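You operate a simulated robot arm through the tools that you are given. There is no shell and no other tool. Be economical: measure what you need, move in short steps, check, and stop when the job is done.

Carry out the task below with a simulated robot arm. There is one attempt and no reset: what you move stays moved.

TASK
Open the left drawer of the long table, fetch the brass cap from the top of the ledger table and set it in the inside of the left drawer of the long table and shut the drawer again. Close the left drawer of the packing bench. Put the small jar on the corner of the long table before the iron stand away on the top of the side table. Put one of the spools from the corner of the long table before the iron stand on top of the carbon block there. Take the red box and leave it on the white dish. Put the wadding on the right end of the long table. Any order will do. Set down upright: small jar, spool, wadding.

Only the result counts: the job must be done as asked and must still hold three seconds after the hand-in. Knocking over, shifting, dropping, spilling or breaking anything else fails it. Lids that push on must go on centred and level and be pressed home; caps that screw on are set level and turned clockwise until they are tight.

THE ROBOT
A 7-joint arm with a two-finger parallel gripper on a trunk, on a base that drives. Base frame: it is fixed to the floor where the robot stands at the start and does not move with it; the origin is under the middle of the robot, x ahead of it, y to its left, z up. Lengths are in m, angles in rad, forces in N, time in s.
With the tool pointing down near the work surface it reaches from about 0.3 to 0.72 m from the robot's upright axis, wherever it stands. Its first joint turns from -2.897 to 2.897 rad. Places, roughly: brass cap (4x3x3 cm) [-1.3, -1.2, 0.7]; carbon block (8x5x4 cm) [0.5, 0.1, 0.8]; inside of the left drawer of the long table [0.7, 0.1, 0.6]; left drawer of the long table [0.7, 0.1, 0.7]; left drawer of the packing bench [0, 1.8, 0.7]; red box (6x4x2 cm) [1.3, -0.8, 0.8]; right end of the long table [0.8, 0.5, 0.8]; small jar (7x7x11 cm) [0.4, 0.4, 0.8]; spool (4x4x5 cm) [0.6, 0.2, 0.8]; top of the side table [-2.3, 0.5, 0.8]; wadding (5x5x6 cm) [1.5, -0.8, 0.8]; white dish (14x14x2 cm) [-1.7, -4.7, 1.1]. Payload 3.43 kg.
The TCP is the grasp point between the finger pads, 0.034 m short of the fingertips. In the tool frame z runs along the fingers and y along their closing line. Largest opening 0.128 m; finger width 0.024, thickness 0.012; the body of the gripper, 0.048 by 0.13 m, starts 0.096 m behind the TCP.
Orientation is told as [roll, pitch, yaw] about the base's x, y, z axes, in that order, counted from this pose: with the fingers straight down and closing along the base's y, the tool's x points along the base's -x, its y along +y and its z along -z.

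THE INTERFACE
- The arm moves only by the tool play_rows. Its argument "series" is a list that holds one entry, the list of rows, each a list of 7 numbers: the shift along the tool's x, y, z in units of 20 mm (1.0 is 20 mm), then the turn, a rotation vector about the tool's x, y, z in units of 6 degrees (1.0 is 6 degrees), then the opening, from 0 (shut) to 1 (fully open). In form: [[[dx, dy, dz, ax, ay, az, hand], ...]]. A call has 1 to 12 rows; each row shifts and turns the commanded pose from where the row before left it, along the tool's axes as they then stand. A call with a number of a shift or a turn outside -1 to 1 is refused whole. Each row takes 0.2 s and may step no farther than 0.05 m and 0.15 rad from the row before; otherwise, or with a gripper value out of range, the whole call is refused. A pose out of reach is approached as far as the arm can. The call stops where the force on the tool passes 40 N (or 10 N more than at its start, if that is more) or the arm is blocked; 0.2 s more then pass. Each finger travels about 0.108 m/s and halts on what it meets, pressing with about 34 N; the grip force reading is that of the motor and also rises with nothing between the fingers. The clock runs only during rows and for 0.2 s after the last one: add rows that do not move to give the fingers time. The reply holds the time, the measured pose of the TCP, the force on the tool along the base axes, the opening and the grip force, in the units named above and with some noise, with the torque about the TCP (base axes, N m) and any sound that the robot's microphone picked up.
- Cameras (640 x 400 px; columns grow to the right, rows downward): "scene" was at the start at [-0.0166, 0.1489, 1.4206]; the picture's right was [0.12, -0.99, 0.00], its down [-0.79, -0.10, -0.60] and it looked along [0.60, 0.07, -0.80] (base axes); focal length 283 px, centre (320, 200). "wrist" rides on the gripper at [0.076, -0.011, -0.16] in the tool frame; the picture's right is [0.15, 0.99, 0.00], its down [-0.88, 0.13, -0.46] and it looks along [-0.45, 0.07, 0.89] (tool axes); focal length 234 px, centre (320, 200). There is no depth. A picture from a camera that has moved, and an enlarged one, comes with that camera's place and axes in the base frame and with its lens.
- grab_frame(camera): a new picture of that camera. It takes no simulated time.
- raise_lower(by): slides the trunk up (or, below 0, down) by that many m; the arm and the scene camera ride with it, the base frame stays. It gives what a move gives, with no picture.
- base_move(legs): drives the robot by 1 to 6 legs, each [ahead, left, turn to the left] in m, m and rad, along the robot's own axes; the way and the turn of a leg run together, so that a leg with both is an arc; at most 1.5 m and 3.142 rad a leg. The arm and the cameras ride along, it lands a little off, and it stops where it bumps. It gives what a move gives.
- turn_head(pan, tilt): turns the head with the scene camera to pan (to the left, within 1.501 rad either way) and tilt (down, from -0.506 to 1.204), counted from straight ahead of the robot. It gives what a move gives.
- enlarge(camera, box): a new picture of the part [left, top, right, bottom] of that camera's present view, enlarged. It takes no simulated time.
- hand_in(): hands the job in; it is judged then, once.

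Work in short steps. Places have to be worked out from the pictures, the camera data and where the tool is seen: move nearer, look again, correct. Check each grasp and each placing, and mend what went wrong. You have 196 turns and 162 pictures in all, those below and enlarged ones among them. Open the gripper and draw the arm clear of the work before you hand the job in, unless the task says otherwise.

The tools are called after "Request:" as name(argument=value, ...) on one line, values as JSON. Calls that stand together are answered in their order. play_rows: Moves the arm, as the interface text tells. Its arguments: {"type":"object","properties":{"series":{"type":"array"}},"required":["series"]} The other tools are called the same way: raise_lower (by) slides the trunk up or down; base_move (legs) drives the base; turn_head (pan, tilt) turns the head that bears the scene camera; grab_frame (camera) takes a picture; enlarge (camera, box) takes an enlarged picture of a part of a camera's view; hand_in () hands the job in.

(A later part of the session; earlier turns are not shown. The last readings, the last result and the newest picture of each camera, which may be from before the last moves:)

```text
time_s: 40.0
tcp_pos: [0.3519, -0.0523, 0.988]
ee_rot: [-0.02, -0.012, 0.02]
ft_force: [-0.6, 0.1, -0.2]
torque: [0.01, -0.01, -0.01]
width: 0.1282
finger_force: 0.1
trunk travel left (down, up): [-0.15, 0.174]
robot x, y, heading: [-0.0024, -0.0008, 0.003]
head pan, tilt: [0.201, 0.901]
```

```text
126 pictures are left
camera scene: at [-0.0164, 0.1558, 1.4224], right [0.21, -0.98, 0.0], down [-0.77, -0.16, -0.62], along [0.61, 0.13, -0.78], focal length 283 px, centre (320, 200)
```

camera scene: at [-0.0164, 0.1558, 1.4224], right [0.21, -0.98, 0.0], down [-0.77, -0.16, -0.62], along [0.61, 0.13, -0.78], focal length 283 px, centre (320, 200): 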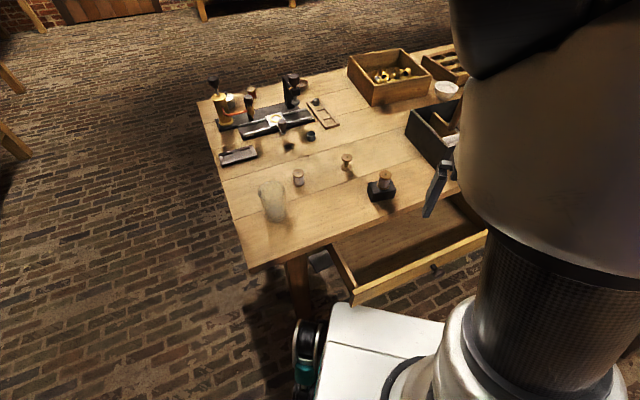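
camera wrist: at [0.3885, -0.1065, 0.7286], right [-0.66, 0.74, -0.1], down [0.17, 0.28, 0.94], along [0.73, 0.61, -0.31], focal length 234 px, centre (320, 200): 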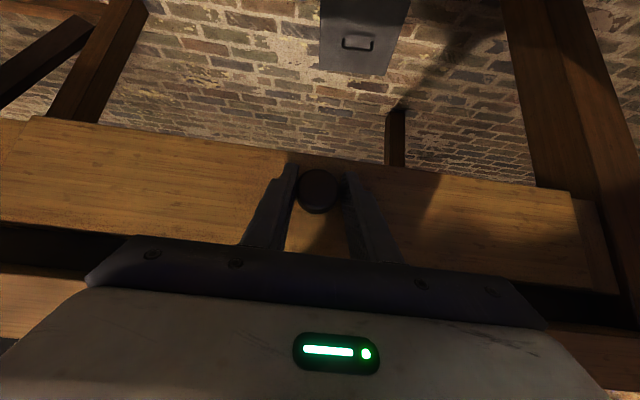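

Clear and level. I travel toward the jar, stopping a bit short to view it with the wrist camera.

Request:
play_rows(series=[[[0, 1, -1, 0, 0, 0, 1], [0, 1, 0, 0, 0, 0, 1], [0, 1, 0, 0, 0, 0, 1], [0, 1, 0, 0, 0, 0, 1], [0, 1, 0, 0, 0, 0, 1], [0, 1, 0, 0, 0, 0, 1], [0, 1, 0, 0, 0, 0, 1], [0, 1, 0, 0, 0, 0, 1], [0, 1, 0, 0, 0, 0, 1], [0, 1, 0, 0, 0, 0, 1], [0, 1, 0, 0, 0, 0, 1], [0, 1, 0, 0, 0, 0, 1]]])

Request:
play_rows(series=[[[0, 1, 0, 0, 0, 0, 1], [0, 1, 0, 0, 0, 0, 1], [0, 1, 0, 0, 0, 0, 1], [0, 1, 0, 0, 0, 0, 1], [0, 1, 0, 0, 0, 0, 1], [0, 1, 0, 0, 0, 0, 1], [0, 0.5, 0, 0, 0, 0, 1]]])

Request:
grab_frame(camera="wrist")

Request:
grab_frame(camera="scene")

```text
time_s: 42.6
tcp_pos: [0.3467, 0.1889, 1.006]
ee_rot: [-0.017, -0.013, 0.019]
ft_force: [-0.1, -0.3, 0.9]
torque: [-0.01, 0.01, -0.03]
width: 0.1278
finger_force: 0.0
trunk travel left (down, up): [-0.15, 0.174]
robot x, y, heading: [0.003, 0.0015, -0.002]
head pan, tilt: [0.201, 0.901]
```

```text
time_s: 44.2
tcp_pos: [0.3447, 0.3172, 1.0043]
ee_rot: [-0.016, -0.012, 0.022]
ft_force: [-0.4, -0.7, 0.1]
torque: [-0.01, 0.01, -0.01]
width: 0.1281
finger_force: 0.0
trunk travel left (down, up): [-0.15, 0.174]
robot x, y, heading: [0.0012, 0.0019, -0.001]
head pan, tilt: [0.201, 0.901]
```

```text
125 pictures are left
camera wrist: at [0.267, 0.3065, 1.1629], right [-0.17, 0.99, -0.02], down [0.87, 0.16, 0.46], along [0.46, 0.06, -0.89], focal length 234 px, centre (320, 200)
```

wrist: 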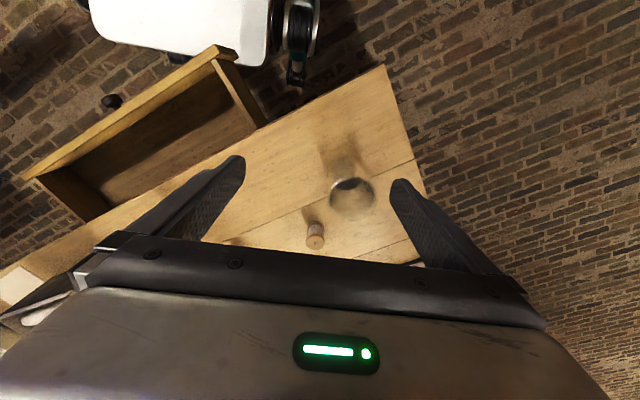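

```text
124 pictures are left
camera scene: at [-0.0161, 0.1548, 1.4225], right [0.2, -0.98, 0.0], down [-0.77, -0.16, -0.62], along [0.61, 0.12, -0.78], focal length 283 px, centre (320, 200)
```

scene: 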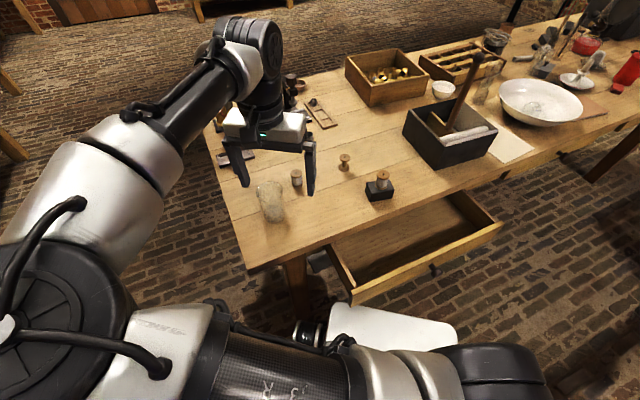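

I enlarge the jar to check its shape and contents before grasping.

Request:
enlarge(camera="wrist", box=[272, 120, 432, 220])

Request:
enlarge(camera="scene", box=[230, 160, 310, 235])

```text
4.00 times, centred on (352, 170) of wrist
camera zoom: at [0.267, 0.3065, 1.1629], right [-0.17, 0.99, -0.02], down [0.87, 0.16, 0.46], along [0.46, 0.06, -0.89], focal length 937 px, centre (192, 320)
```

zoom: 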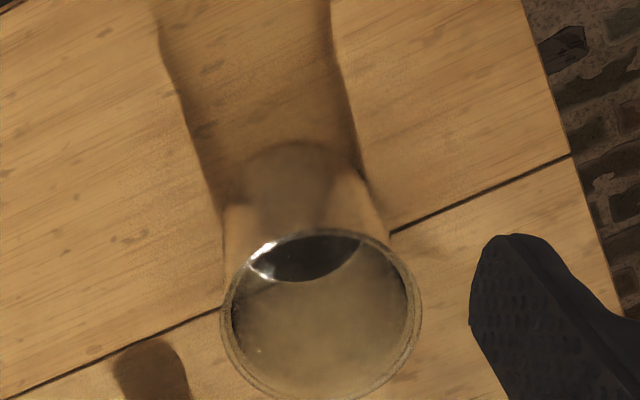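

```text
5.33 times, centred on (270, 198) of scene
camera zoom: at [-0.0161, 0.1548, 1.4225], right [0.2, -0.98, 0.0], down [-0.77, -0.16, -0.62], along [0.61, 0.12, -0.78], focal length 1507 px, centre (587, 213)
```

zoom: 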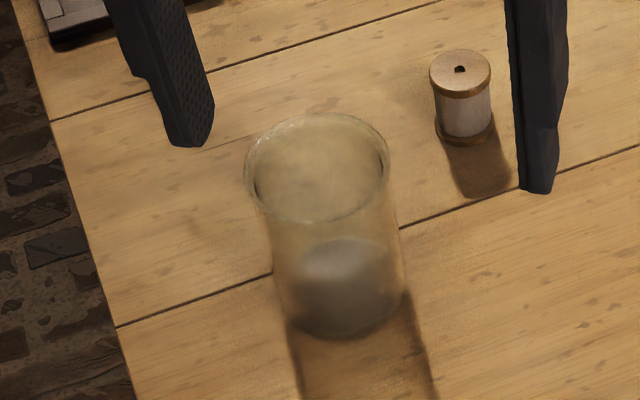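

It is an open glass with some content; rim centre at about (0.402, 0.368), 68 mm wide. I level the tool, centre over it and descend to mid-height.

Request:
play_rows(series=[[[-1, 1, 0, -0.15, 0.11, 0.2, 1], [-1, 1, 0, 0, 0, 0, 1], [-0.85, 0.55, 0, 0, 0, 0, 1], [0, 0, 1, 0, 0, 0, 1], [0, 0, 1, 0, 0, 0, 1]]])

Request:
grab_frame(camera="wrist")

```text
time_s: 45.4
tcp_pos: [0.3908, 0.3475, 0.9639]
ee_rot: [-0.001, 0.0, 0.001]
ft_force: [0.5, 0.0, 0.2]
torque: [-0.03, -0.02, -0.02]
width: 0.1281
finger_force: 0.1
out of reach, approached as far as the arm can: row 2, 3
trunk travel left (down, up): [-0.15, 0.174]
robot x, y, heading: [-0.0048, 0.0018, -0.002]
head pan, tilt: [0.201, 0.901]
```

```text
121 pictures are left
camera wrist: at [0.315, 0.3365, 1.1229], right [-0.15, 0.99, 0.0], down [0.88, 0.13, 0.46], along [0.45, 0.07, -0.89], focal length 234 px, centre (320, 200)
```

wrist: 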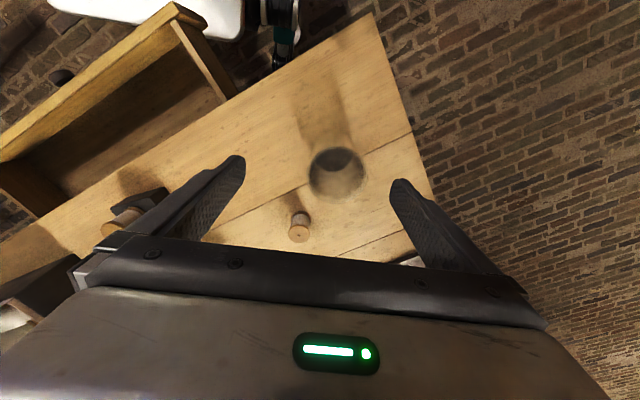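

The arm hit a joint limit at this yaw; I turn the tool yaw toward the arm's bearing (+0.42 rad) and then shift to (0.402, 0.369).

Request:
play_rows(series=[[[0, 0, 0, 0, 0, -1, 1], [0, 0, 0, 0, 0, -1, 1], [0, 0, 0, 0, 0, -1, 1], [0, 0, 0, 0, 0, -1, 1], [-0.5, 0.4, 0, 0, 0, 0, 1], [-0.45, 0.38, 0, 0, 0, 0, 1]]])

Request:
grab_frame(camera="wrist")

```text
time_s: 46.8
tcp_pos: [0.4009, 0.3701, 0.9631]
ee_rot: [0.001, 0.001, 0.418]
ft_force: [0.0, 0.0, 0.2]
torque: [-0.01, 0.02, 0.0]
width: 0.1279
finger_force: 0.1
trunk travel left (down, up): [-0.15, 0.174]
robot x, y, heading: [-0.0018, -0.0038, -0.002]
head pan, tilt: [0.201, 0.901]
```

```text
120 pictures are left
camera wrist: at [0.3369, 0.3283, 1.1214], right [-0.54, 0.84, 0.0], down [0.75, 0.48, 0.46], along [0.39, 0.24, -0.89], focal length 234 px, centre (320, 200)
```

wrist: 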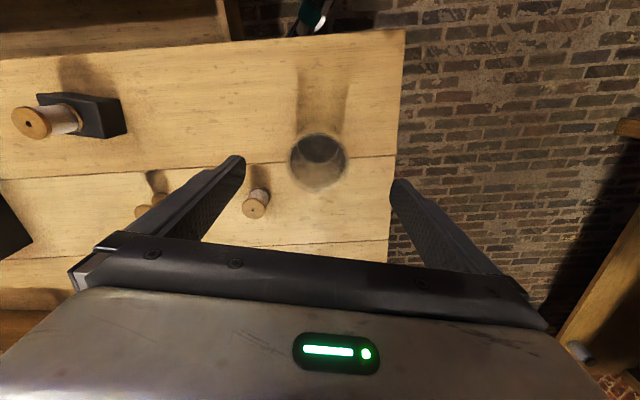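

The glass is centred between the fingers. I descend 133 mm to mid-height.

Request:
play_rows(series=[[[0, 0, 1, 0, 0, 0, 1], [0, 0, 1, 0, 0, 0, 1], [0, 0, 1, 0, 0, 0, 1], [0, 0, 1, 0, 0, 0, 1], [0, 0, 1, 0, 0, 0, 1], [0, 0, 1, 0, 0, 0, 1], [0, 0, 0.7, 0, 0, 0, 1]]])

Request:
grab_frame(camera="wrist")

```text
time_s: 48.4
tcp_pos: [0.4012, 0.368, 0.8303]
ee_rot: [0.0, 0.001, 0.42]
ft_force: [0.4, -0.2, -0.1]
torque: [0.0, -0.02, 0.04]
width: 0.1281
finger_force: 0.0
trunk travel left (down, up): [-0.15, 0.174]
robot x, y, heading: [0.003, -0.0015, -0.003]
head pan, tilt: [0.201, 0.901]
```

```text
119 pictures are left
camera wrist: at [0.3364, 0.3271, 0.9894], right [-0.54, 0.84, 0.0], down [0.75, 0.48, 0.46], along [0.39, 0.24, -0.89], focal length 234 px, centre (320, 200)
```

wrist: 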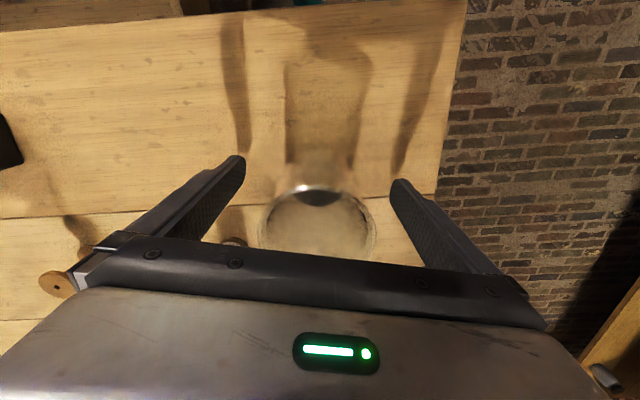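

Well centred. I close on the glass and lift 2 cm.

Request:
play_rows(series=[[[0, 0, 0, 0, 0, 0, 0.75], [0, 0, 0, 0, 0, 0, 0.6], [0, 0, 0, 0, 0, 0, 0.4], [0, 0, 0, 0, 0, 0, 0.4], [0, 0, 0, 0, 0, 0, 0.4], [0, 0, -0.5, 0, 0, 0, 0.4], [0, 0, -0.5, 0, 0, 0, 0.4]]])

Request:
grab_frame(camera="wrist")

Request:
enlarge(camera="scene", box=[200, 140, 360, 240])

```text
time_s: 50.0
tcp_pos: [0.4018, 0.3694, 0.8502]
ee_rot: [0.0, -0.001, 0.418]
ft_force: [0.1, 0.1, -0.9]
torque: [-0.01, 0.0, 0.03]
width: 0.0656
finger_force: 33.6
trunk travel left (down, up): [-0.15, 0.174]
robot x, y, heading: [0.0011, 0.002, -0.003]
head pan, tilt: [0.201, 0.901]
```

```text
118 pictures are left
camera wrist: at [0.3368, 0.3288, 1.0083], right [-0.54, 0.84, 0.0], down [0.75, 0.48, 0.46], along [0.38, 0.24, -0.89], focal length 234 px, centre (320, 200)
```

wrist: 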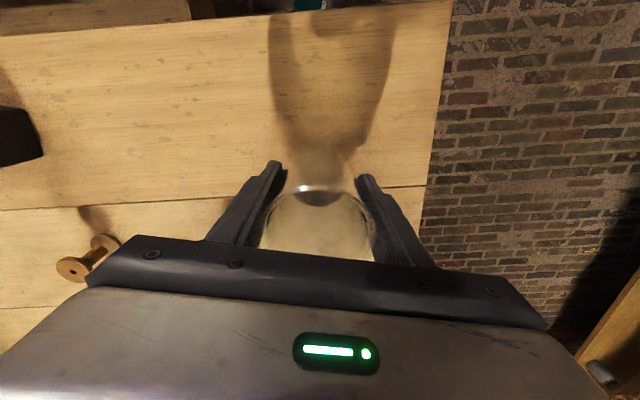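

```text
4.00 times, centred on (280, 190) of scene
camera zoom: at [-0.016, 0.1549, 1.4225], right [0.2, -0.98, 0.0], down [-0.77, -0.16, -0.62], along [0.61, 0.12, -0.78], focal length 1131 px, centre (480, 240)
```

zoom: 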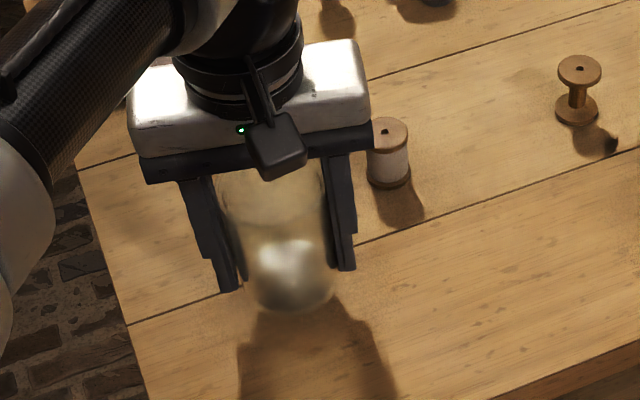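

The glass is held without slip. I raise it and look left/behind to plan the drive to the side table.

Request:
play_rows(series=[[[0, 0, -1, 0, 0, 0, 0.4], [0, 0, -1, 0, 0, 0, 0.4], [0, 0, -1, 0, 0, 0, 0.4], [0, 0, -1, 0, 0, 0, 0.4], [0, 0, -1, 0, 0, 0, 0.4], [0, 0, -1, 0, 0, 0, 0.4]]])

Request:
base_move(legs=[[-0.4, 0, 0]])

Request:
turn_head(pan=1.5, tilt=0.45)

Request:
grab_frame(camera="scene")

```text
time_s: 51.4
tcp_pos: [0.4015, 0.3718, 0.9702]
ee_rot: [0.001, 0.001, 0.416]
ft_force: [-0.8, 1.1, -1.7]
torque: [-0.03, -0.02, -0.01]
width: 0.0658
finger_force: 33.9
trunk travel left (down, up): [-0.15, 0.174]
robot x, y, heading: [-0.0015, 0.0, 0.002]
head pan, tilt: [0.201, 0.901]
```

```text
time_s: 53.9
tcp_pos: [0.0043, 0.3721, 0.9695]
ee_rot: [0.0, 0.0, 0.419]
ft_force: [0.0, 0.8, -0.9]
torque: [0.01, 0.01, 0.02]
width: 0.0654
finger_force: 34.3
trunk travel left (down, up): [-0.15, 0.174]
robot x, y, heading: [-0.4012, 0.0021, -0.001]
head pan, tilt: [0.201, 0.901]
```

```text
time_s: 55.3
tcp_pos: [0.0039, 0.3719, 0.9708]
ee_rot: [0.0, 0.0, 0.417]
ft_force: [-0.5, -0.3, -1.8]
torque: [0.03, 0.02, 0.01]
width: 0.0656
finger_force: 34.0
trunk travel left (down, up): [-0.15, 0.174]
robot x, y, heading: [-0.4017, 0.0011, -0.006]
head pan, tilt: [1.499, 0.45]
```

```text
116 pictures are left
camera scene: at [-0.4799, 0.2318, 1.4608], right [1.0, -0.07, 0.0], down [-0.03, -0.43, -0.9], along [0.07, 0.9, -0.44], focal length 283 px, centre (320, 200)
```

scene: 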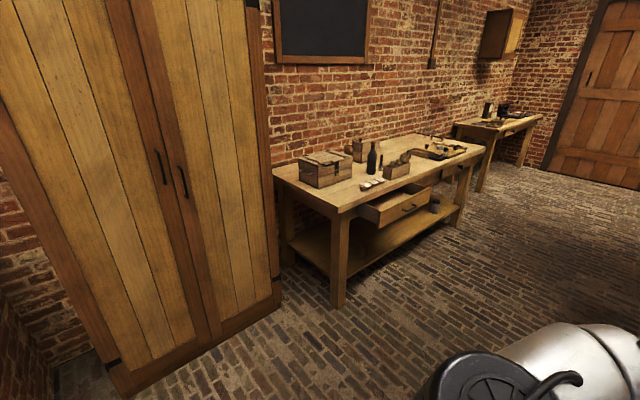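

I turn left toward the side table (about heading 2.9 rad) and look.

Request:
base_move(legs=[[0, 0, 1.45], [0, 0, 1.45]])

Request:
turn_head(pan=0.0, tilt=0.55)

Request:
grab_frame(camera="scene")

Request:
turn_head(pan=0.9, tilt=0.55)

Request:
grab_frame(camera="scene")

```text
time_s: 63.1
tcp_pos: [-0.8707, -0.2712, 0.969]
ee_rot: [0.0, 0.0, -2.955]
ft_force: [0.2, 0.1, -1.8]
torque: [0.01, -0.01, 0.02]
width: 0.0655
finger_force: 34.4
trunk travel left (down, up): [-0.15, 0.174]
robot x, y, heading: [-0.3975, 0.0004, 2.911]
head pan, tilt: [1.499, 0.45]
```

```text
time_s: 64.7
tcp_pos: [-0.8704, -0.2707, 0.9699]
ee_rot: [0.0, 0.0, -2.953]
ft_force: [-0.8, -0.1, -1.7]
torque: [0.0, -0.03, -0.01]
width: 0.0657
finger_force: 34.0
trunk travel left (down, up): [-0.15, 0.174]
robot x, y, heading: [-0.3937, -0.0019, 2.915]
head pan, tilt: [0.0, 0.55]
```

```text
115 pictures are left
camera scene: at [-0.4286, -0.1365, 1.4518], right [0.23, 0.97, 0.0], down [0.51, -0.12, -0.85], along [-0.83, 0.19, -0.52], focal length 283 px, centre (320, 200)
```

scene: 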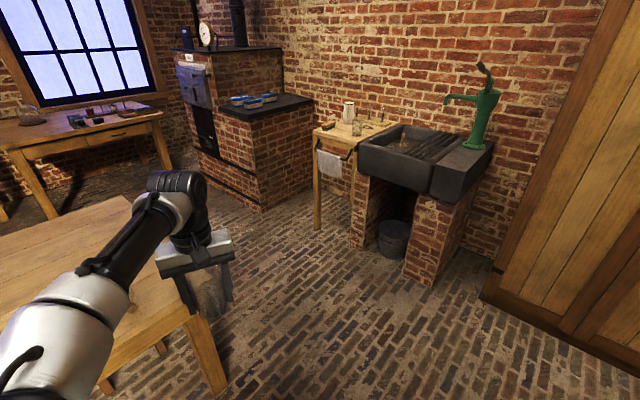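

```text
time_s: 65.9
tcp_pos: [-0.8715, -0.27, 0.9701]
ee_rot: [0.0, 0.0, -2.953]
ft_force: [-0.2, -0.3, -1.6]
torque: [0.02, -0.03, 0.02]
width: 0.0656
finger_force: 34.2
trunk travel left (down, up): [-0.15, 0.174]
robot x, y, heading: [-0.3971, 0.0017, 2.91]
head pan, tilt: [0.901, 0.55]
```

```text
114 pictures are left
camera scene: at [-0.4114, -0.2127, 1.4518], right [-0.62, 0.78, 0.0], down [0.41, 0.32, -0.85], along [-0.67, -0.53, -0.52], focal length 283 px, centre (320, 200)
```

scene: 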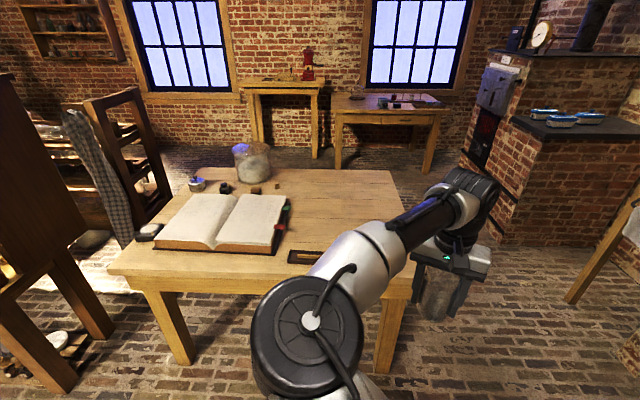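

The side table is the small one beside the sink. I enlarge it to see its free space.

Request:
turn_head(pan=0.0, tilt=0.45)

Request:
enlarge(camera="scene", box=[260, 60, 480, 200])

```text
time_s: 67.1
tcp_pos: [-0.8716, -0.2714, 0.9689]
ee_rot: [0.0, 0.0, -2.953]
ft_force: [-0.3, 0.3, -1.6]
torque: [-0.02, -0.01, 0.01]
width: 0.0657
finger_force: 34.1
trunk travel left (down, up): [-0.15, 0.174]
robot x, y, heading: [-0.3978, 0.0006, 2.911]
head pan, tilt: [0.0, 0.45]
```

```text
2.86 times, centred on (370, 130) of scene
camera zoom: at [-0.4306, -0.1361, 1.4608], right [0.23, 0.97, 0.0], down [0.42, -0.1, -0.9], along [-0.88, 0.2, -0.44], focal length 808 px, centre (177, 400)
```

zoom: 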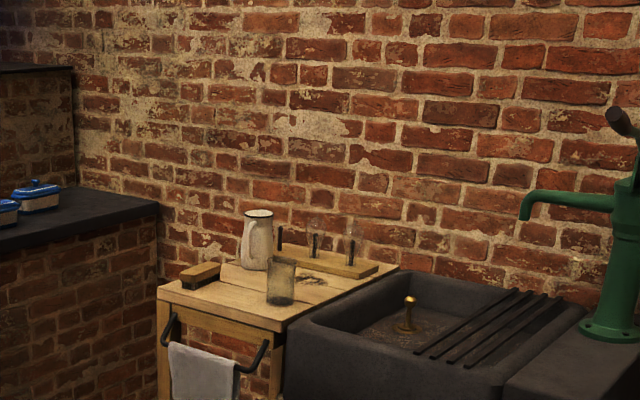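

Front edge of the side table runs about (-2.45,0.27)–(-2.10,0.49); free space is near the front. I'll drive along y≈0.05 past the ledger table's corner to about x=-1.6, then look again.

Request:
base_move(legs=[[0, 0, 0.18], [1.2, 0, 0], [0, 0, -0.75]])

Request:
grab_frame(camera="scene")

```text
time_s: 76.0
tcp_pos: [-2.1591, 0.1292, 0.9697]
ee_rot: [-0.001, -0.001, 2.721]
ft_force: [-0.4, -0.5, -0.9]
torque: [0.0, -0.04, -0.01]
width: 0.0655
finger_force: 34.3
trunk travel left (down, up): [-0.15, 0.174]
robot x, y, heading: [-1.617, 0.0797, 2.297]
head pan, tilt: [0.0, 0.45]
```

```text
112 pictures are left
camera scene: at [-1.721, -0.0131, 1.4608], right [0.74, 0.67, 0.0], down [0.29, -0.32, -0.9], along [-0.6, 0.67, -0.44], focal length 283 px, centre (320, 200)
```

scene: 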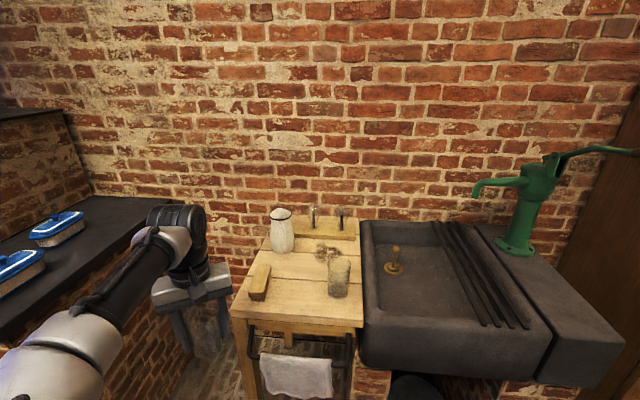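

The free spot lies between brush and glass near the front, about (-2.235, 0.455). I drive 0.1 m closer, then swing the arm toward it.

Request:
base_move(legs=[[0.1, 0, 0]])

Request:
turn_head(pan=0.25, tilt=0.75)

Request:
grab_frame(camera="scene")

Request:
grab_frame(camera="wrist")

```text
time_s: 77.2
tcp_pos: [-2.2264, 0.2023, 0.9697]
ee_rot: [0.0, 0.001, 2.725]
ft_force: [-0.9, 0.1, -1.2]
torque: [0.0, -0.01, 0.01]
width: 0.0652
finger_force: 33.7
trunk travel left (down, up): [-0.15, 0.174]
robot x, y, heading: [-1.6833, 0.1564, 2.302]
head pan, tilt: [0.0, 0.45]
```

```text
time_s: 78.0
tcp_pos: [-2.2268, 0.2018, 0.9698]
ee_rot: [-0.001, 0.0, 2.724]
ft_force: [0.2, 0.4, -0.1]
torque: [0.0, -0.01, -0.03]
width: 0.0659
finger_force: 34.4
trunk travel left (down, up): [-0.15, 0.174]
robot x, y, heading: [-1.6821, 0.1537, 2.305]
head pan, tilt: [0.25, 0.75]
```

```text
111 pictures are left
camera scene: at [-1.7953, 0.0389, 1.4344], right [0.55, 0.83, 0.0], down [0.57, -0.38, -0.73], along [-0.61, 0.41, -0.68], focal length 283 px, centre (320, 200)
```

scene: 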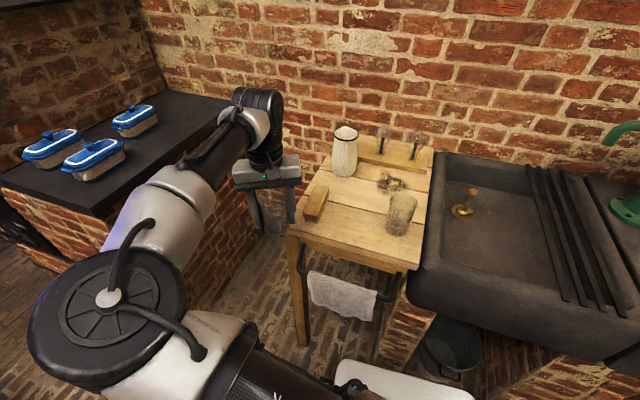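

```text
110 pictures are left
camera wrist: at [-2.1529, 0.1805, 1.129], right [-0.27, -0.96, 0.0], down [-0.86, 0.24, 0.46], along [-0.44, 0.12, -0.89], focal length 234 px, centre (320, 200)
```

wrist: 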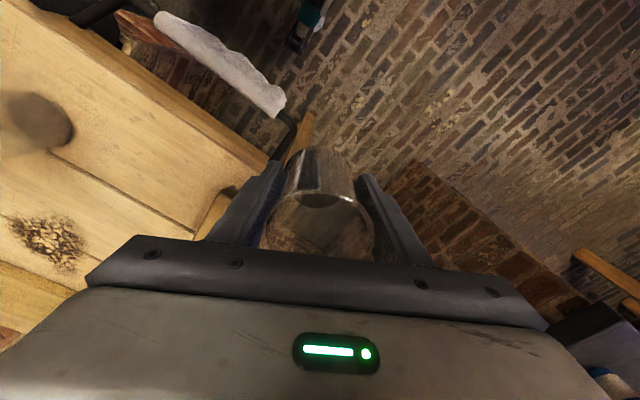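

The two views put the side-table top at about z≈0.84 and the free spot at (-2.20, 0.42), between brush and glass. I raise 3 cm and carry the jar over.

Request:
play_rows(series=[[[0, 0, -1, 0, 0, 0, 0.4], [0, 0, -0.5, 0, 0, 0, 0.4], [-0.3, -1, 0, 0, 0, 0, 0.4], [-0.3, -1, 0, 0, 0, 0, 0.4], [-0.3, -1, 0, 0, 0, 0, 0.4], [-0.3, -1, 0, 0, 0, 0, 0.4], [-0.3, -1, 0, 0, 0, 0, 0.4], [-0.3, -1, 0, 0, 0, 0, 0.4], [-0.3, -1, 0, 0, 0, 0, 0.4], [-0.3, -1, 0, 0, 0, 0, 0.4], [-0.3, -1, 0, 0, 0, 0, 0.4], [-0.48, -1, 0, 0, 0, 0, 0.4]]])

Request:
grab_frame(camera="scene")

Request:
grab_frame(camera="wrist")

```text
time_s: 80.5
tcp_pos: [-2.2046, 0.4105, 0.9997]
ee_rot: [-0.001, 0.001, 2.726]
ft_force: [0.3, 0.0, -0.6]
torque: [0.03, -0.02, -0.02]
width: 0.0655
finger_force: 33.9
trunk travel left (down, up): [-0.15, 0.174]
robot x, y, heading: [-1.6828, 0.1529, 2.307]
head pan, tilt: [0.25, 0.75]
```

```text
109 pictures are left
camera scene: at [-1.7953, 0.0388, 1.4344], right [0.55, 0.83, 0.0], down [0.57, -0.38, -0.73], along [-0.61, 0.4, -0.68], focal length 283 px, centre (320, 200)
```

scene: 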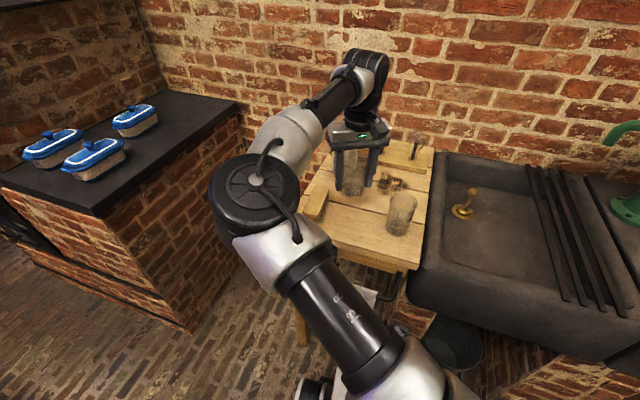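

```text
108 pictures are left
camera wrist: at [-2.1299, 0.3898, 1.1586], right [-0.27, -0.96, 0.0], down [-0.86, 0.24, 0.46], along [-0.44, 0.12, -0.89], focal length 234 px, centre (320, 200)
```

wrist: 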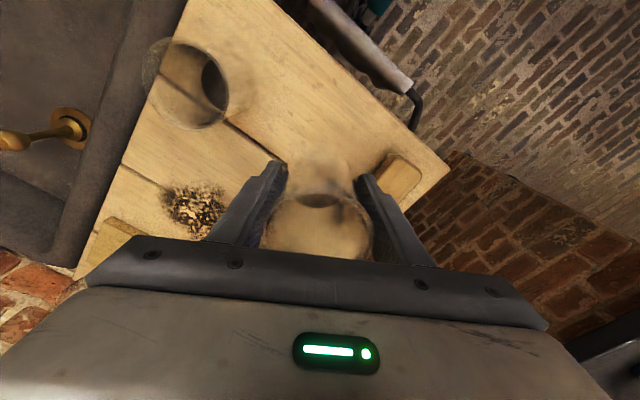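

Good spot; I shift 1 cm away from the brush and lower to near the surface.

Request:
play_rows(series=[[[0, -0.5, 0.5, 0, 0, 0, 0.4], [0, 0, 1, 0, 0, 0, 0.4], [0, 0, 1, 0, 0, 0, 0.4], [0, 0, 1, 0, 0, 0, 0.4], [0, 0, 0.5, 0, 0, 0, 0.4], [0, 0, 0, 0, 0, 0, 0.4]]])

Request:
enlarge(camera="scene", box=[290, 110, 450, 260])

```text
time_s: 82.0
tcp_pos: [-2.2003, 0.4196, 0.9196]
ee_rot: [-0.001, 0.0, 2.724]
ft_force: [0.3, -0.6, -2.1]
torque: [0.0, -0.04, -0.01]
width: 0.0653
finger_force: 34.3
trunk travel left (down, up): [-0.15, 0.174]
robot x, y, heading: [-1.6848, 0.1544, 2.306]
head pan, tilt: [0.25, 0.75]
```

```text
2.67 times, centred on (370, 185) of scene
camera zoom: at [-1.7953, 0.0389, 1.4344], right [0.55, 0.83, 0.0], down [0.57, -0.38, -0.73], along [-0.61, 0.4, -0.68], focal length 754 px, centre (187, 240)
```

zoom: 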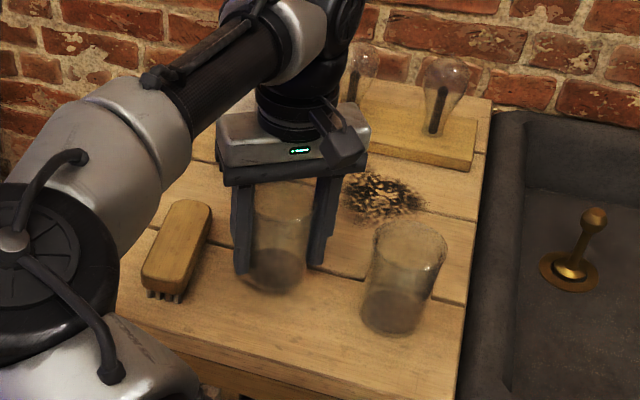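

Close to the surface. I lower in 4 mm steps until contact.

Request:
play_rows(series=[[[0, 0, 0.25, 0, 0, 0, 0.4], [0, 0, 0.2, 0, 0, 0, 0.4], [0, 0, 0.2, 0, 0, 0, 0.4], [0, 0, 0, 0, 0, 0, 0.4]]])

Request:
enlarge(camera="scene", box=[330, 160, 410, 235])

```text
time_s: 83.0
tcp_pos: [-2.1993, 0.4204, 0.9069]
ee_rot: [0.001, 0.0, 2.724]
ft_force: [-0.6, 0.3, -1.7]
torque: [-0.02, 0.0, 0.0]
width: 0.0654
finger_force: 34.3
trunk travel left (down, up): [-0.15, 0.174]
robot x, y, heading: [-1.6828, 0.155, 2.309]
head pan, tilt: [0.25, 0.75]
```

```text
5.33 times, centred on (370, 198) of scene
camera zoom: at [-1.7953, 0.0389, 1.4344], right [0.55, 0.83, 0.0], down [0.57, -0.38, -0.73], along [-0.61, 0.4, -0.68], focal length 1507 px, centre (53, 213)
```

zoom: 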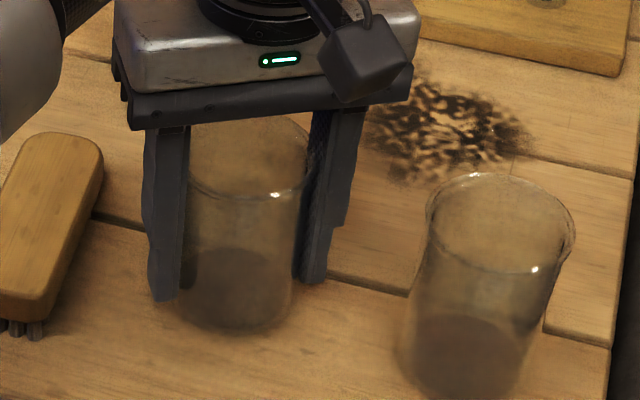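

Request:
play_rows(series=[[[0, 0, 0.2, 0, 0, 0, 0.4], [0, 0, 0.2, 0, 0, 0, 0.4], [0, 0, 0, 0, 0, 0, 0.4]]])

```text
time_s: 83.8
tcp_pos: [-2.1999, 0.4197, 0.9004]
ee_rot: [0.0, -0.001, 2.725]
ft_force: [-0.1, -1.8, 8.3]
torque: [-0.27, -0.09, -0.01]
width: 0.0656
finger_force: 34.2
trunk travel left (down, up): [-0.15, 0.174]
robot x, y, heading: [-1.6845, 0.155, 2.302]
head pan, tilt: [0.25, 0.75]
```

Contact: about 8 N upward at TCP 0.900. I open modestly and rise straight up.

Request:
play_rows(series=[[[0, 0, -0.05, 0, 0, 0, 0.58], [0, 0, 0, 0, 0, 0, 0.68], [0, 0, 0, 0, 0, 0, 0.68], [0, 0, -1, 0, 0, 0, 0.68], [0, 0, -1, 0, 0, 0, 0.68], [0, 0, -1, 0, 0, 0, 0.68], [0, 0, -1, 0, 0, 0, 0.68], [0, 0, -1, 0, 0, 0, 0.68], [0, 0, -1, 0, 0, 0, 0.68]]])

Request:
grab_frame(camera="wrist")

Request:
grab_frame(camera="scene")

```text
time_s: 85.8
tcp_pos: [-2.1998, 0.4199, 1.0197]
ee_rot: [0.0, 0.0, 2.725]
ft_force: [0.8, -0.3, 0.2]
torque: [0.0, -0.03, -0.02]
width: 0.0869
finger_force: 0.1
trunk travel left (down, up): [-0.15, 0.174]
robot x, y, heading: [-1.6797, 0.153, 2.305]
head pan, tilt: [0.25, 0.75]
```

```text
105 pictures are left
camera wrist: at [-2.126, 0.3986, 1.1792], right [-0.27, -0.96, 0.0], down [-0.86, 0.24, 0.46], along [-0.44, 0.12, -0.89], focal length 234 px, centre (320, 200)
```

wrist: 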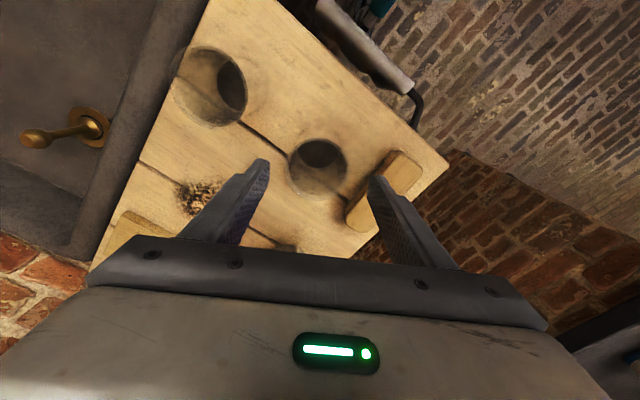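

```text
104 pictures are left
camera scene: at [-1.7953, 0.0389, 1.4344], right [0.55, 0.83, 0.0], down [0.57, -0.38, -0.73], along [-0.61, 0.4, -0.68], focal length 283 px, centre (320, 200)
```

scene: 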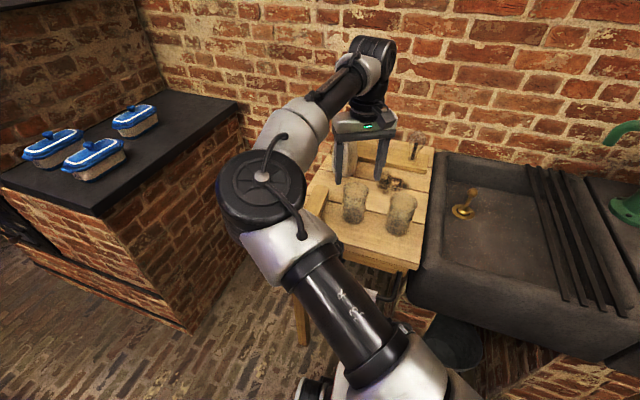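

The jar stands upright on the side table. I raise the arm a little, and look left for the way around the ledger table's window side.

Request:
base_move(legs=[[-0.25, 0, 0]])

Request:
turn_head(pan=1.5, tilt=0.45)

Request:
grab_frame(camera="scene")

```text
time_s: 87.6
tcp_pos: [-2.0354, 0.2352, 1.0202]
ee_rot: [-0.001, 0.0, 2.728]
ft_force: [0.0, 0.2, 0.6]
torque: [0.01, -0.01, 0.01]
width: 0.0871
finger_force: 0.1
trunk travel left (down, up): [-0.15, 0.174]
robot x, y, heading: [-1.5156, -0.0306, 2.312]
head pan, tilt: [0.25, 0.75]
```

```text
time_s: 89.0
tcp_pos: [-2.035, 0.2352, 1.0214]
ee_rot: [-0.001, -0.002, 2.727]
ft_force: [-0.5, 0.7, -0.1]
torque: [-0.01, 0.01, 0.0]
width: 0.0871
finger_force: 0.1
trunk travel left (down, up): [-0.15, 0.174]
robot x, y, heading: [-1.5142, -0.0277, 2.31]
head pan, tilt: [1.499, 0.45]
```

```text
103 pictures are left
camera scene: at [-1.6315, -0.247, 1.4608], right [-0.62, 0.79, 0.0], down [0.34, 0.27, -0.9], along [-0.71, -0.56, -0.44], focal length 283 px, centre (320, 200)
```

scene: 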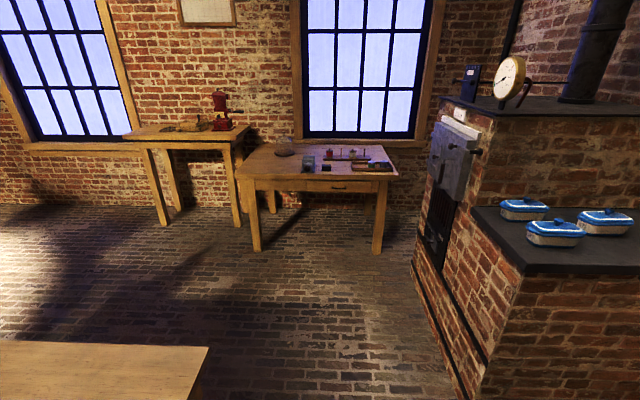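

The floor is clear around the window side. I raise the arm 8 cm and drive around the ledger table's far corner.

Request:
play_rows(series=[[[0, 0, -1, 0, 0, 0, 0.7], [0, 0, -1, 0, 0, 0, 0.7], [0, 0, -1, 0, 0, 0, 0.7], [0, 0, -1, 0, 0, 0, 0.7]]])

Request:
base_move(legs=[[0, 0, 1.428], [1.19, 0, 0], [0, 0, 1.562]])

Request:
turn_head(pan=0.6, tilt=0.5)

Request:
grab_frame(camera="scene")

```text
time_s: 90.0
tcp_pos: [-2.0356, 0.234, 1.1022]
ee_rot: [0.001, 0.0, 2.728]
ft_force: [0.3, 1.0, -0.7]
torque: [0.02, 0.02, 0.01]
width: 0.0896
finger_force: 0.0
trunk travel left (down, up): [-0.15, 0.174]
robot x, y, heading: [-1.5143, -0.0317, 2.313]
head pan, tilt: [1.499, 0.45]
```

```text
time_s: 103.6
tcp_pos: [-2.0745, -1.051, 1.1016]
ee_rot: [-0.001, 0.002, -0.597]
ft_force: [-1.0, -0.2, 0.4]
torque: [0.0, -0.02, -0.01]
width: 0.0894
finger_force: 0.0
trunk travel left (down, up): [-0.15, 0.174]
robot x, y, heading: [-2.5367, -0.6917, -1.018]
head pan, tilt: [1.499, 0.45]
```

```text
time_s: 104.8
tcp_pos: [-2.0745, -1.0517, 1.1022]
ee_rot: [0.001, -0.001, -0.598]
ft_force: [0.5, 0.5, 0.3]
torque: [0.0, 0.01, -0.02]
width: 0.0896
finger_force: 0.0
trunk travel left (down, up): [-0.15, 0.174]
robot x, y, heading: [-2.5386, -0.6994, -1.018]
head pan, tilt: [0.6, 0.499]
```

```text
102 pictures are left
camera scene: at [-2.3809, -0.583, 1.4564], right [-0.4, -0.92, 0.0], down [-0.44, 0.19, -0.88], along [0.8, -0.35, -0.48], focal length 283 px, centre (320, 200)
```

scene: 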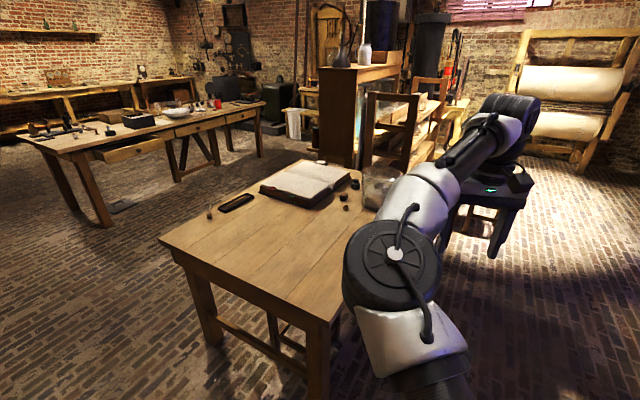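

I enlarge the ledger table's items to identify the brass cap.

Request:
enlarge(camera="scene", box=[240, 140, 420, 260])

Request:
base_move(legs=[[1.0, 0, 0], [0, 0, 1.3]])

Request:
turn_head(pan=0.3, tilt=0.75)

Request:
grab_frame(camera="scene")

```text
3.33 times, centred on (330, 200) of scene
camera zoom: at [-2.3809, -0.583, 1.4564], right [-0.4, -0.92, 0.0], down [-0.44, 0.19, -0.88], along [0.8, -0.35, -0.48], focal length 942 px, centre (287, 200)
```

zoom: 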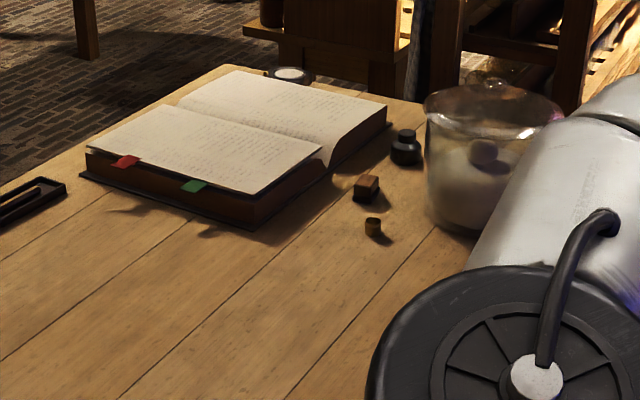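

```text
time_s: 113.2
tcp_pos: [-1.5434, -1.1856, 1.103]
ee_rot: [0.0, -0.001, 0.707]
ft_force: [0.5, -0.3, 0.0]
torque: [0.0, 0.01, 0.01]
width: 0.0897
finger_force: 0.1
trunk travel left (down, up): [-0.15, 0.174]
robot x, y, heading: [-2.0068, -1.5396, 0.29]
head pan, tilt: [0.6, 0.499]
```

```text
time_s: 114.0
tcp_pos: [-1.5443, -1.1846, 1.1039]
ee_rot: [-0.001, 0.0, 0.708]
ft_force: [0.7, 0.1, -0.1]
torque: [-0.01, 0.04, 0.0]
width: 0.0894
finger_force: 0.1
trunk travel left (down, up): [-0.15, 0.174]
robot x, y, heading: [-1.9992, -1.5366, 0.29]
head pan, tilt: [0.3, 0.75]
```

```text
100 pictures are left
camera scene: at [-2.0641, -1.3839, 1.4345], right [0.56, -0.83, 0.0], down [-0.57, -0.38, -0.73], along [0.61, 0.41, -0.68], focal length 283 px, centre (320, 200)
```

scene: 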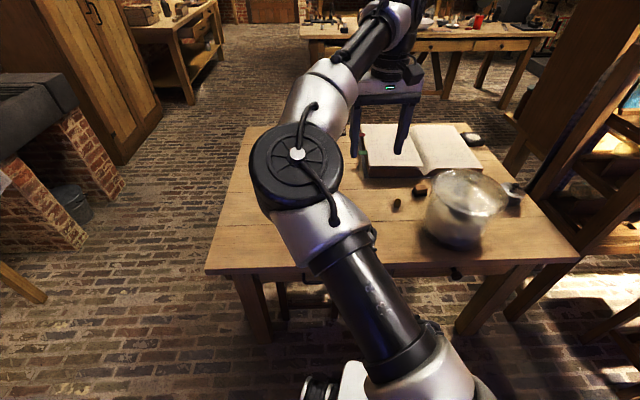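

The brass cap is the small cylinder at about (-1.27, -1.20, 0.71). I turn toward it and close in 0.13 m.

Request:
base_move(legs=[[0, 0, 0.25], [0.13, 0, 0]])

Request:
play_rows(series=[[[-1, -1, 0, 0, 0, 0, 0.7], [-1, -1, 0, 0, 0, 0, 0.7], [-0.6, -1, 0, 0, 0, 0, 0.7], [0, -1, 0, 0, 0, 0, 0.7], [0, -1, 1, 0, 0, 0, 0.7], [0, -1, 1, 0, 0, 0, 0.7], [0, 0, 1, 0, 0, 0, 0.7]]])

Request:
grab_frame(camera="wrist")

Request:
grab_frame(camera="scene")

```text
time_s: 116.2
tcp_pos: [-1.5326, -1.019, 1.1011]
ee_rot: [0.0, 0.0, 0.953]
ft_force: [0.5, -1.4, -0.8]
torque: [-0.02, 0.0, 0.01]
width: 0.0893
finger_force: 0.1
trunk travel left (down, up): [-0.15, 0.174]
robot x, y, heading: [-1.8928, -1.4722, 0.533]
head pan, tilt: [0.3, 0.75]
```

```text
time_s: 117.8
tcp_pos: [-1.4051, -1.0466, 1.0421]
ee_rot: [0.0, 0.0, 0.952]
ft_force: [-0.7, 0.8, 0.3]
torque: [0.01, -0.01, -0.01]
width: 0.0898
finger_force: 0.0
trunk travel left (down, up): [-0.15, 0.174]
robot x, y, heading: [-1.894, -1.4714, 0.532]
head pan, tilt: [0.3, 0.75]
```

```text
99 pictures are left
camera wrist: at [-1.44, -1.1153, 1.201], right [-0.89, 0.45, 0.0], down [0.4, 0.79, 0.46], along [0.21, 0.41, -0.89], focal length 234 px, centre (320, 200)
```

wrist: 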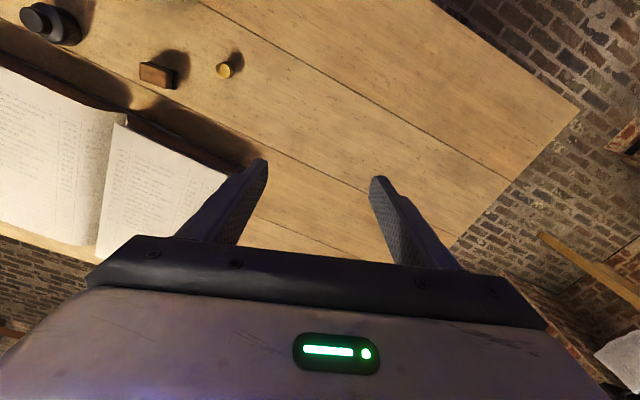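

```text
98 pictures are left
camera scene: at [-1.9892, -1.3369, 1.4344], right [0.74, -0.67, 0.0], down [-0.46, -0.51, -0.73], along [0.49, 0.54, -0.68], focal length 283 px, centre (320, 200)
```

scene: 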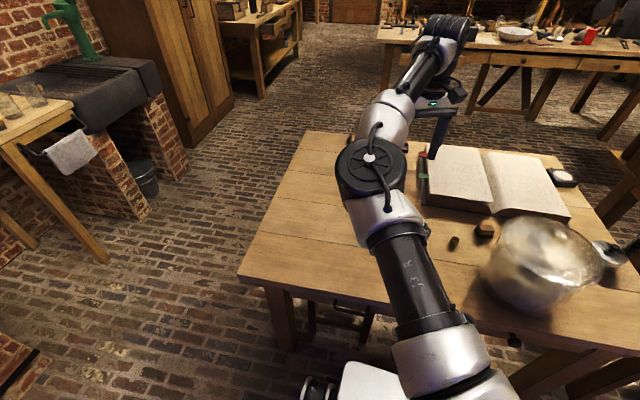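

The cap triangulates to (-1.295, -1.203, ~0.72), within reach. I move above it and lower for a closer look.

Request:
play_rows(series=[[[0.4, -1, 0, 0, 0, 0, 0.7], [0.4, -1, 0, 0, 0, 0, 0.7], [0.4, -1, 0, 0, 0, 0, 0.7], [0.4, -1, 0, 0, 0, 0, 0.7], [0.4, -1, 0, 0, 0, 0, 0.7], [0.4, -1, 0.5, 0, 0, 0, 0.7], [0.4, -1, 1, 0, 0, 0, 0.7], [0.36, -1, 1, 0, 0, 0, 0.7], [0, -1, 1, 0, 0, 0, 0.7], [0, 0, 1, 0, 0, 0, 0.7], [0, 0, 1, 0, 0, 0, 0.7], [0, 0, 1, 0, 0, 0, 0.7]]])

Request:
grab_frame(camera="wrist")

```text
time_s: 120.4
tcp_pos: [-1.2916, -1.2013, 0.9134]
ee_rot: [0.0, 0.002, 0.956]
ft_force: [0.1, -0.2, -0.1]
torque: [-0.02, 0.0, 0.01]
width: 0.0895
finger_force: 0.1
trunk travel left (down, up): [-0.15, 0.174]
robot x, y, heading: [-1.8926, -1.4731, 0.539]
head pan, tilt: [0.3, 0.75]
```

```text
97 pictures are left
camera wrist: at [-1.3268, -1.2703, 1.0718], right [-0.89, 0.45, 0.0], down [0.4, 0.79, 0.46], along [0.21, 0.41, -0.89], focal length 234 px, centre (320, 200)
```

wrist: 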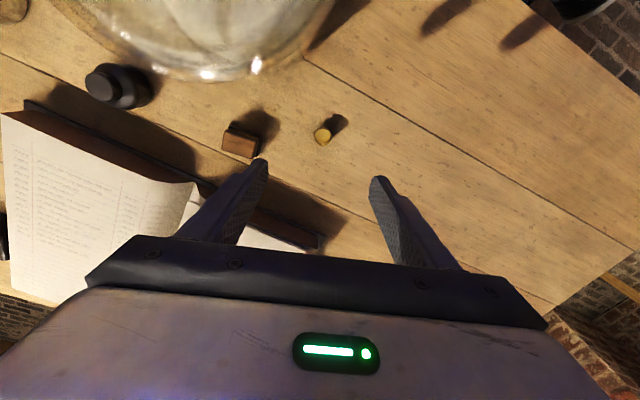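

I enlarge the cap to see how it lies.

Request:
enlarge(camera="wrist", box=[272, 100, 368, 160])

```text
6.67 times, centred on (320, 130) of wrist
camera zoom: at [-1.3268, -1.2703, 1.0718], right [-0.89, 0.45, 0.0], down [0.4, 0.79, 0.46], along [0.21, 0.41, -0.89], focal length 1561 px, centre (320, 667)
```

zoom: 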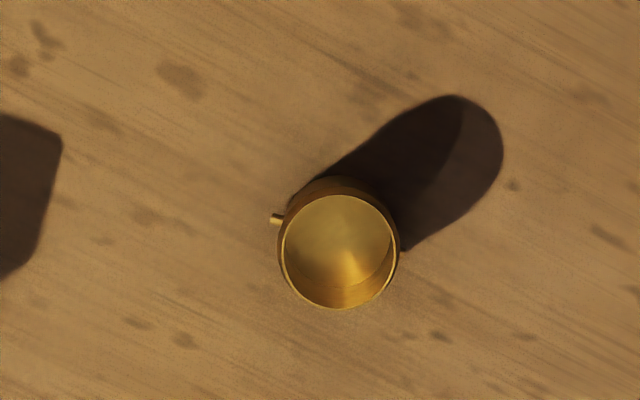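

It is an open cup with a side pin pointing along my closing line. I turn the tool 36° away from the pin so that the pads miss it, then look.

Request:
play_rows(series=[[[0.1, 0, 0, 0, 0, -1, 0.5], [0, 0, 0, 0, 0, -1, 0.5], [0, 0, 0, 0, 0, -1, 0.5], [0, 0, 0, 0, 0, -1, 0.5], [0, 0, 0, 0, 0, -1, 0.5], [0, 0, 0, 0, 0, -1, 0.5], [0, 0, 1, 0, 0, 0, 0.5], [0, 0, 1, 0, 0, 0, 0.5], [0, 0, 1, 0, 0, 0, 0.5], [0, 0, 1, 0, 0, 0, 0.5]]])

Request:
grab_frame(camera="wrist")

```text
time_s: 122.6
tcp_pos: [-1.2958, -1.203, 0.8334]
ee_rot: [0.0, 0.001, 1.581]
ft_force: [-0.7, 0.1, -0.2]
torque: [0.03, 0.0, 0.0]
width: 0.0638
finger_force: 0.1
trunk travel left (down, up): [-0.15, 0.174]
robot x, y, heading: [-1.8958, -1.4739, 0.536]
head pan, tilt: [0.3, 0.75]
```

```text
95 pictures are left
camera wrist: at [-1.2829, -1.2788, 0.9916], right [-0.99, -0.16, 0.0], down [-0.14, 0.88, 0.45], along [-0.07, 0.45, -0.89], focal length 234 px, centre (320, 200)
```

wrist: 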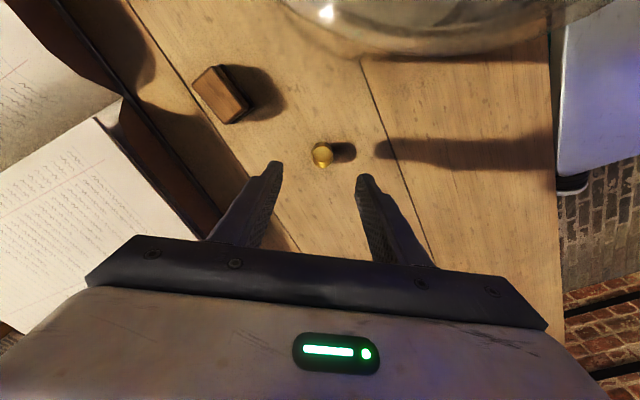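

Centred. I descend to TCP z≈0.738 with tips about 1 cm above the table and check.

Request:
play_rows(series=[[[0, 0, 1, 0, 0, 0, 0.5], [0, 0, 1, 0, 0, 0, 0.5], [0, 0, 1, 0, 0, 0, 0.5], [0, 0, 1, 0, 0, 0, 0.5], [0, 0, 0.7, 0, 0, 0, 0.5], [0, 0, 0, 0, 0, 0, 0.5]]])

Request:
grab_frame(camera="wrist")

```text
time_s: 123.8
tcp_pos: [-1.2924, -1.2026, 0.7536]
ee_rot: [-0.008, 0.0, 1.583]
ft_force: [-7.3, -3.4, 19.9]
torque: [-0.22, 1.05, 0.12]
width: 0.0681
finger_force: 3.1
trunk travel left (down, up): [-0.15, 0.174]
robot x, y, heading: [-1.8997, -1.4757, 0.534]
head pan, tilt: [0.3, 0.75]
stopped in row 5: the force on the tool passed its limit at 54 N (the readings are from after the stop); the commanded pose is now the measured one
```

```text
94 pictures are left
camera wrist: at [-1.2817, -1.2791, 0.9135], right [-0.99, -0.16, -0.01], down [-0.15, 0.88, 0.45], along [-0.06, 0.45, -0.89], focal length 234 px, centre (320, 200)
```

wrist: 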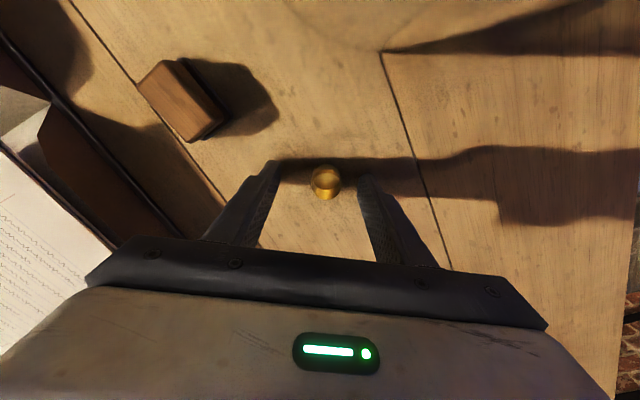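

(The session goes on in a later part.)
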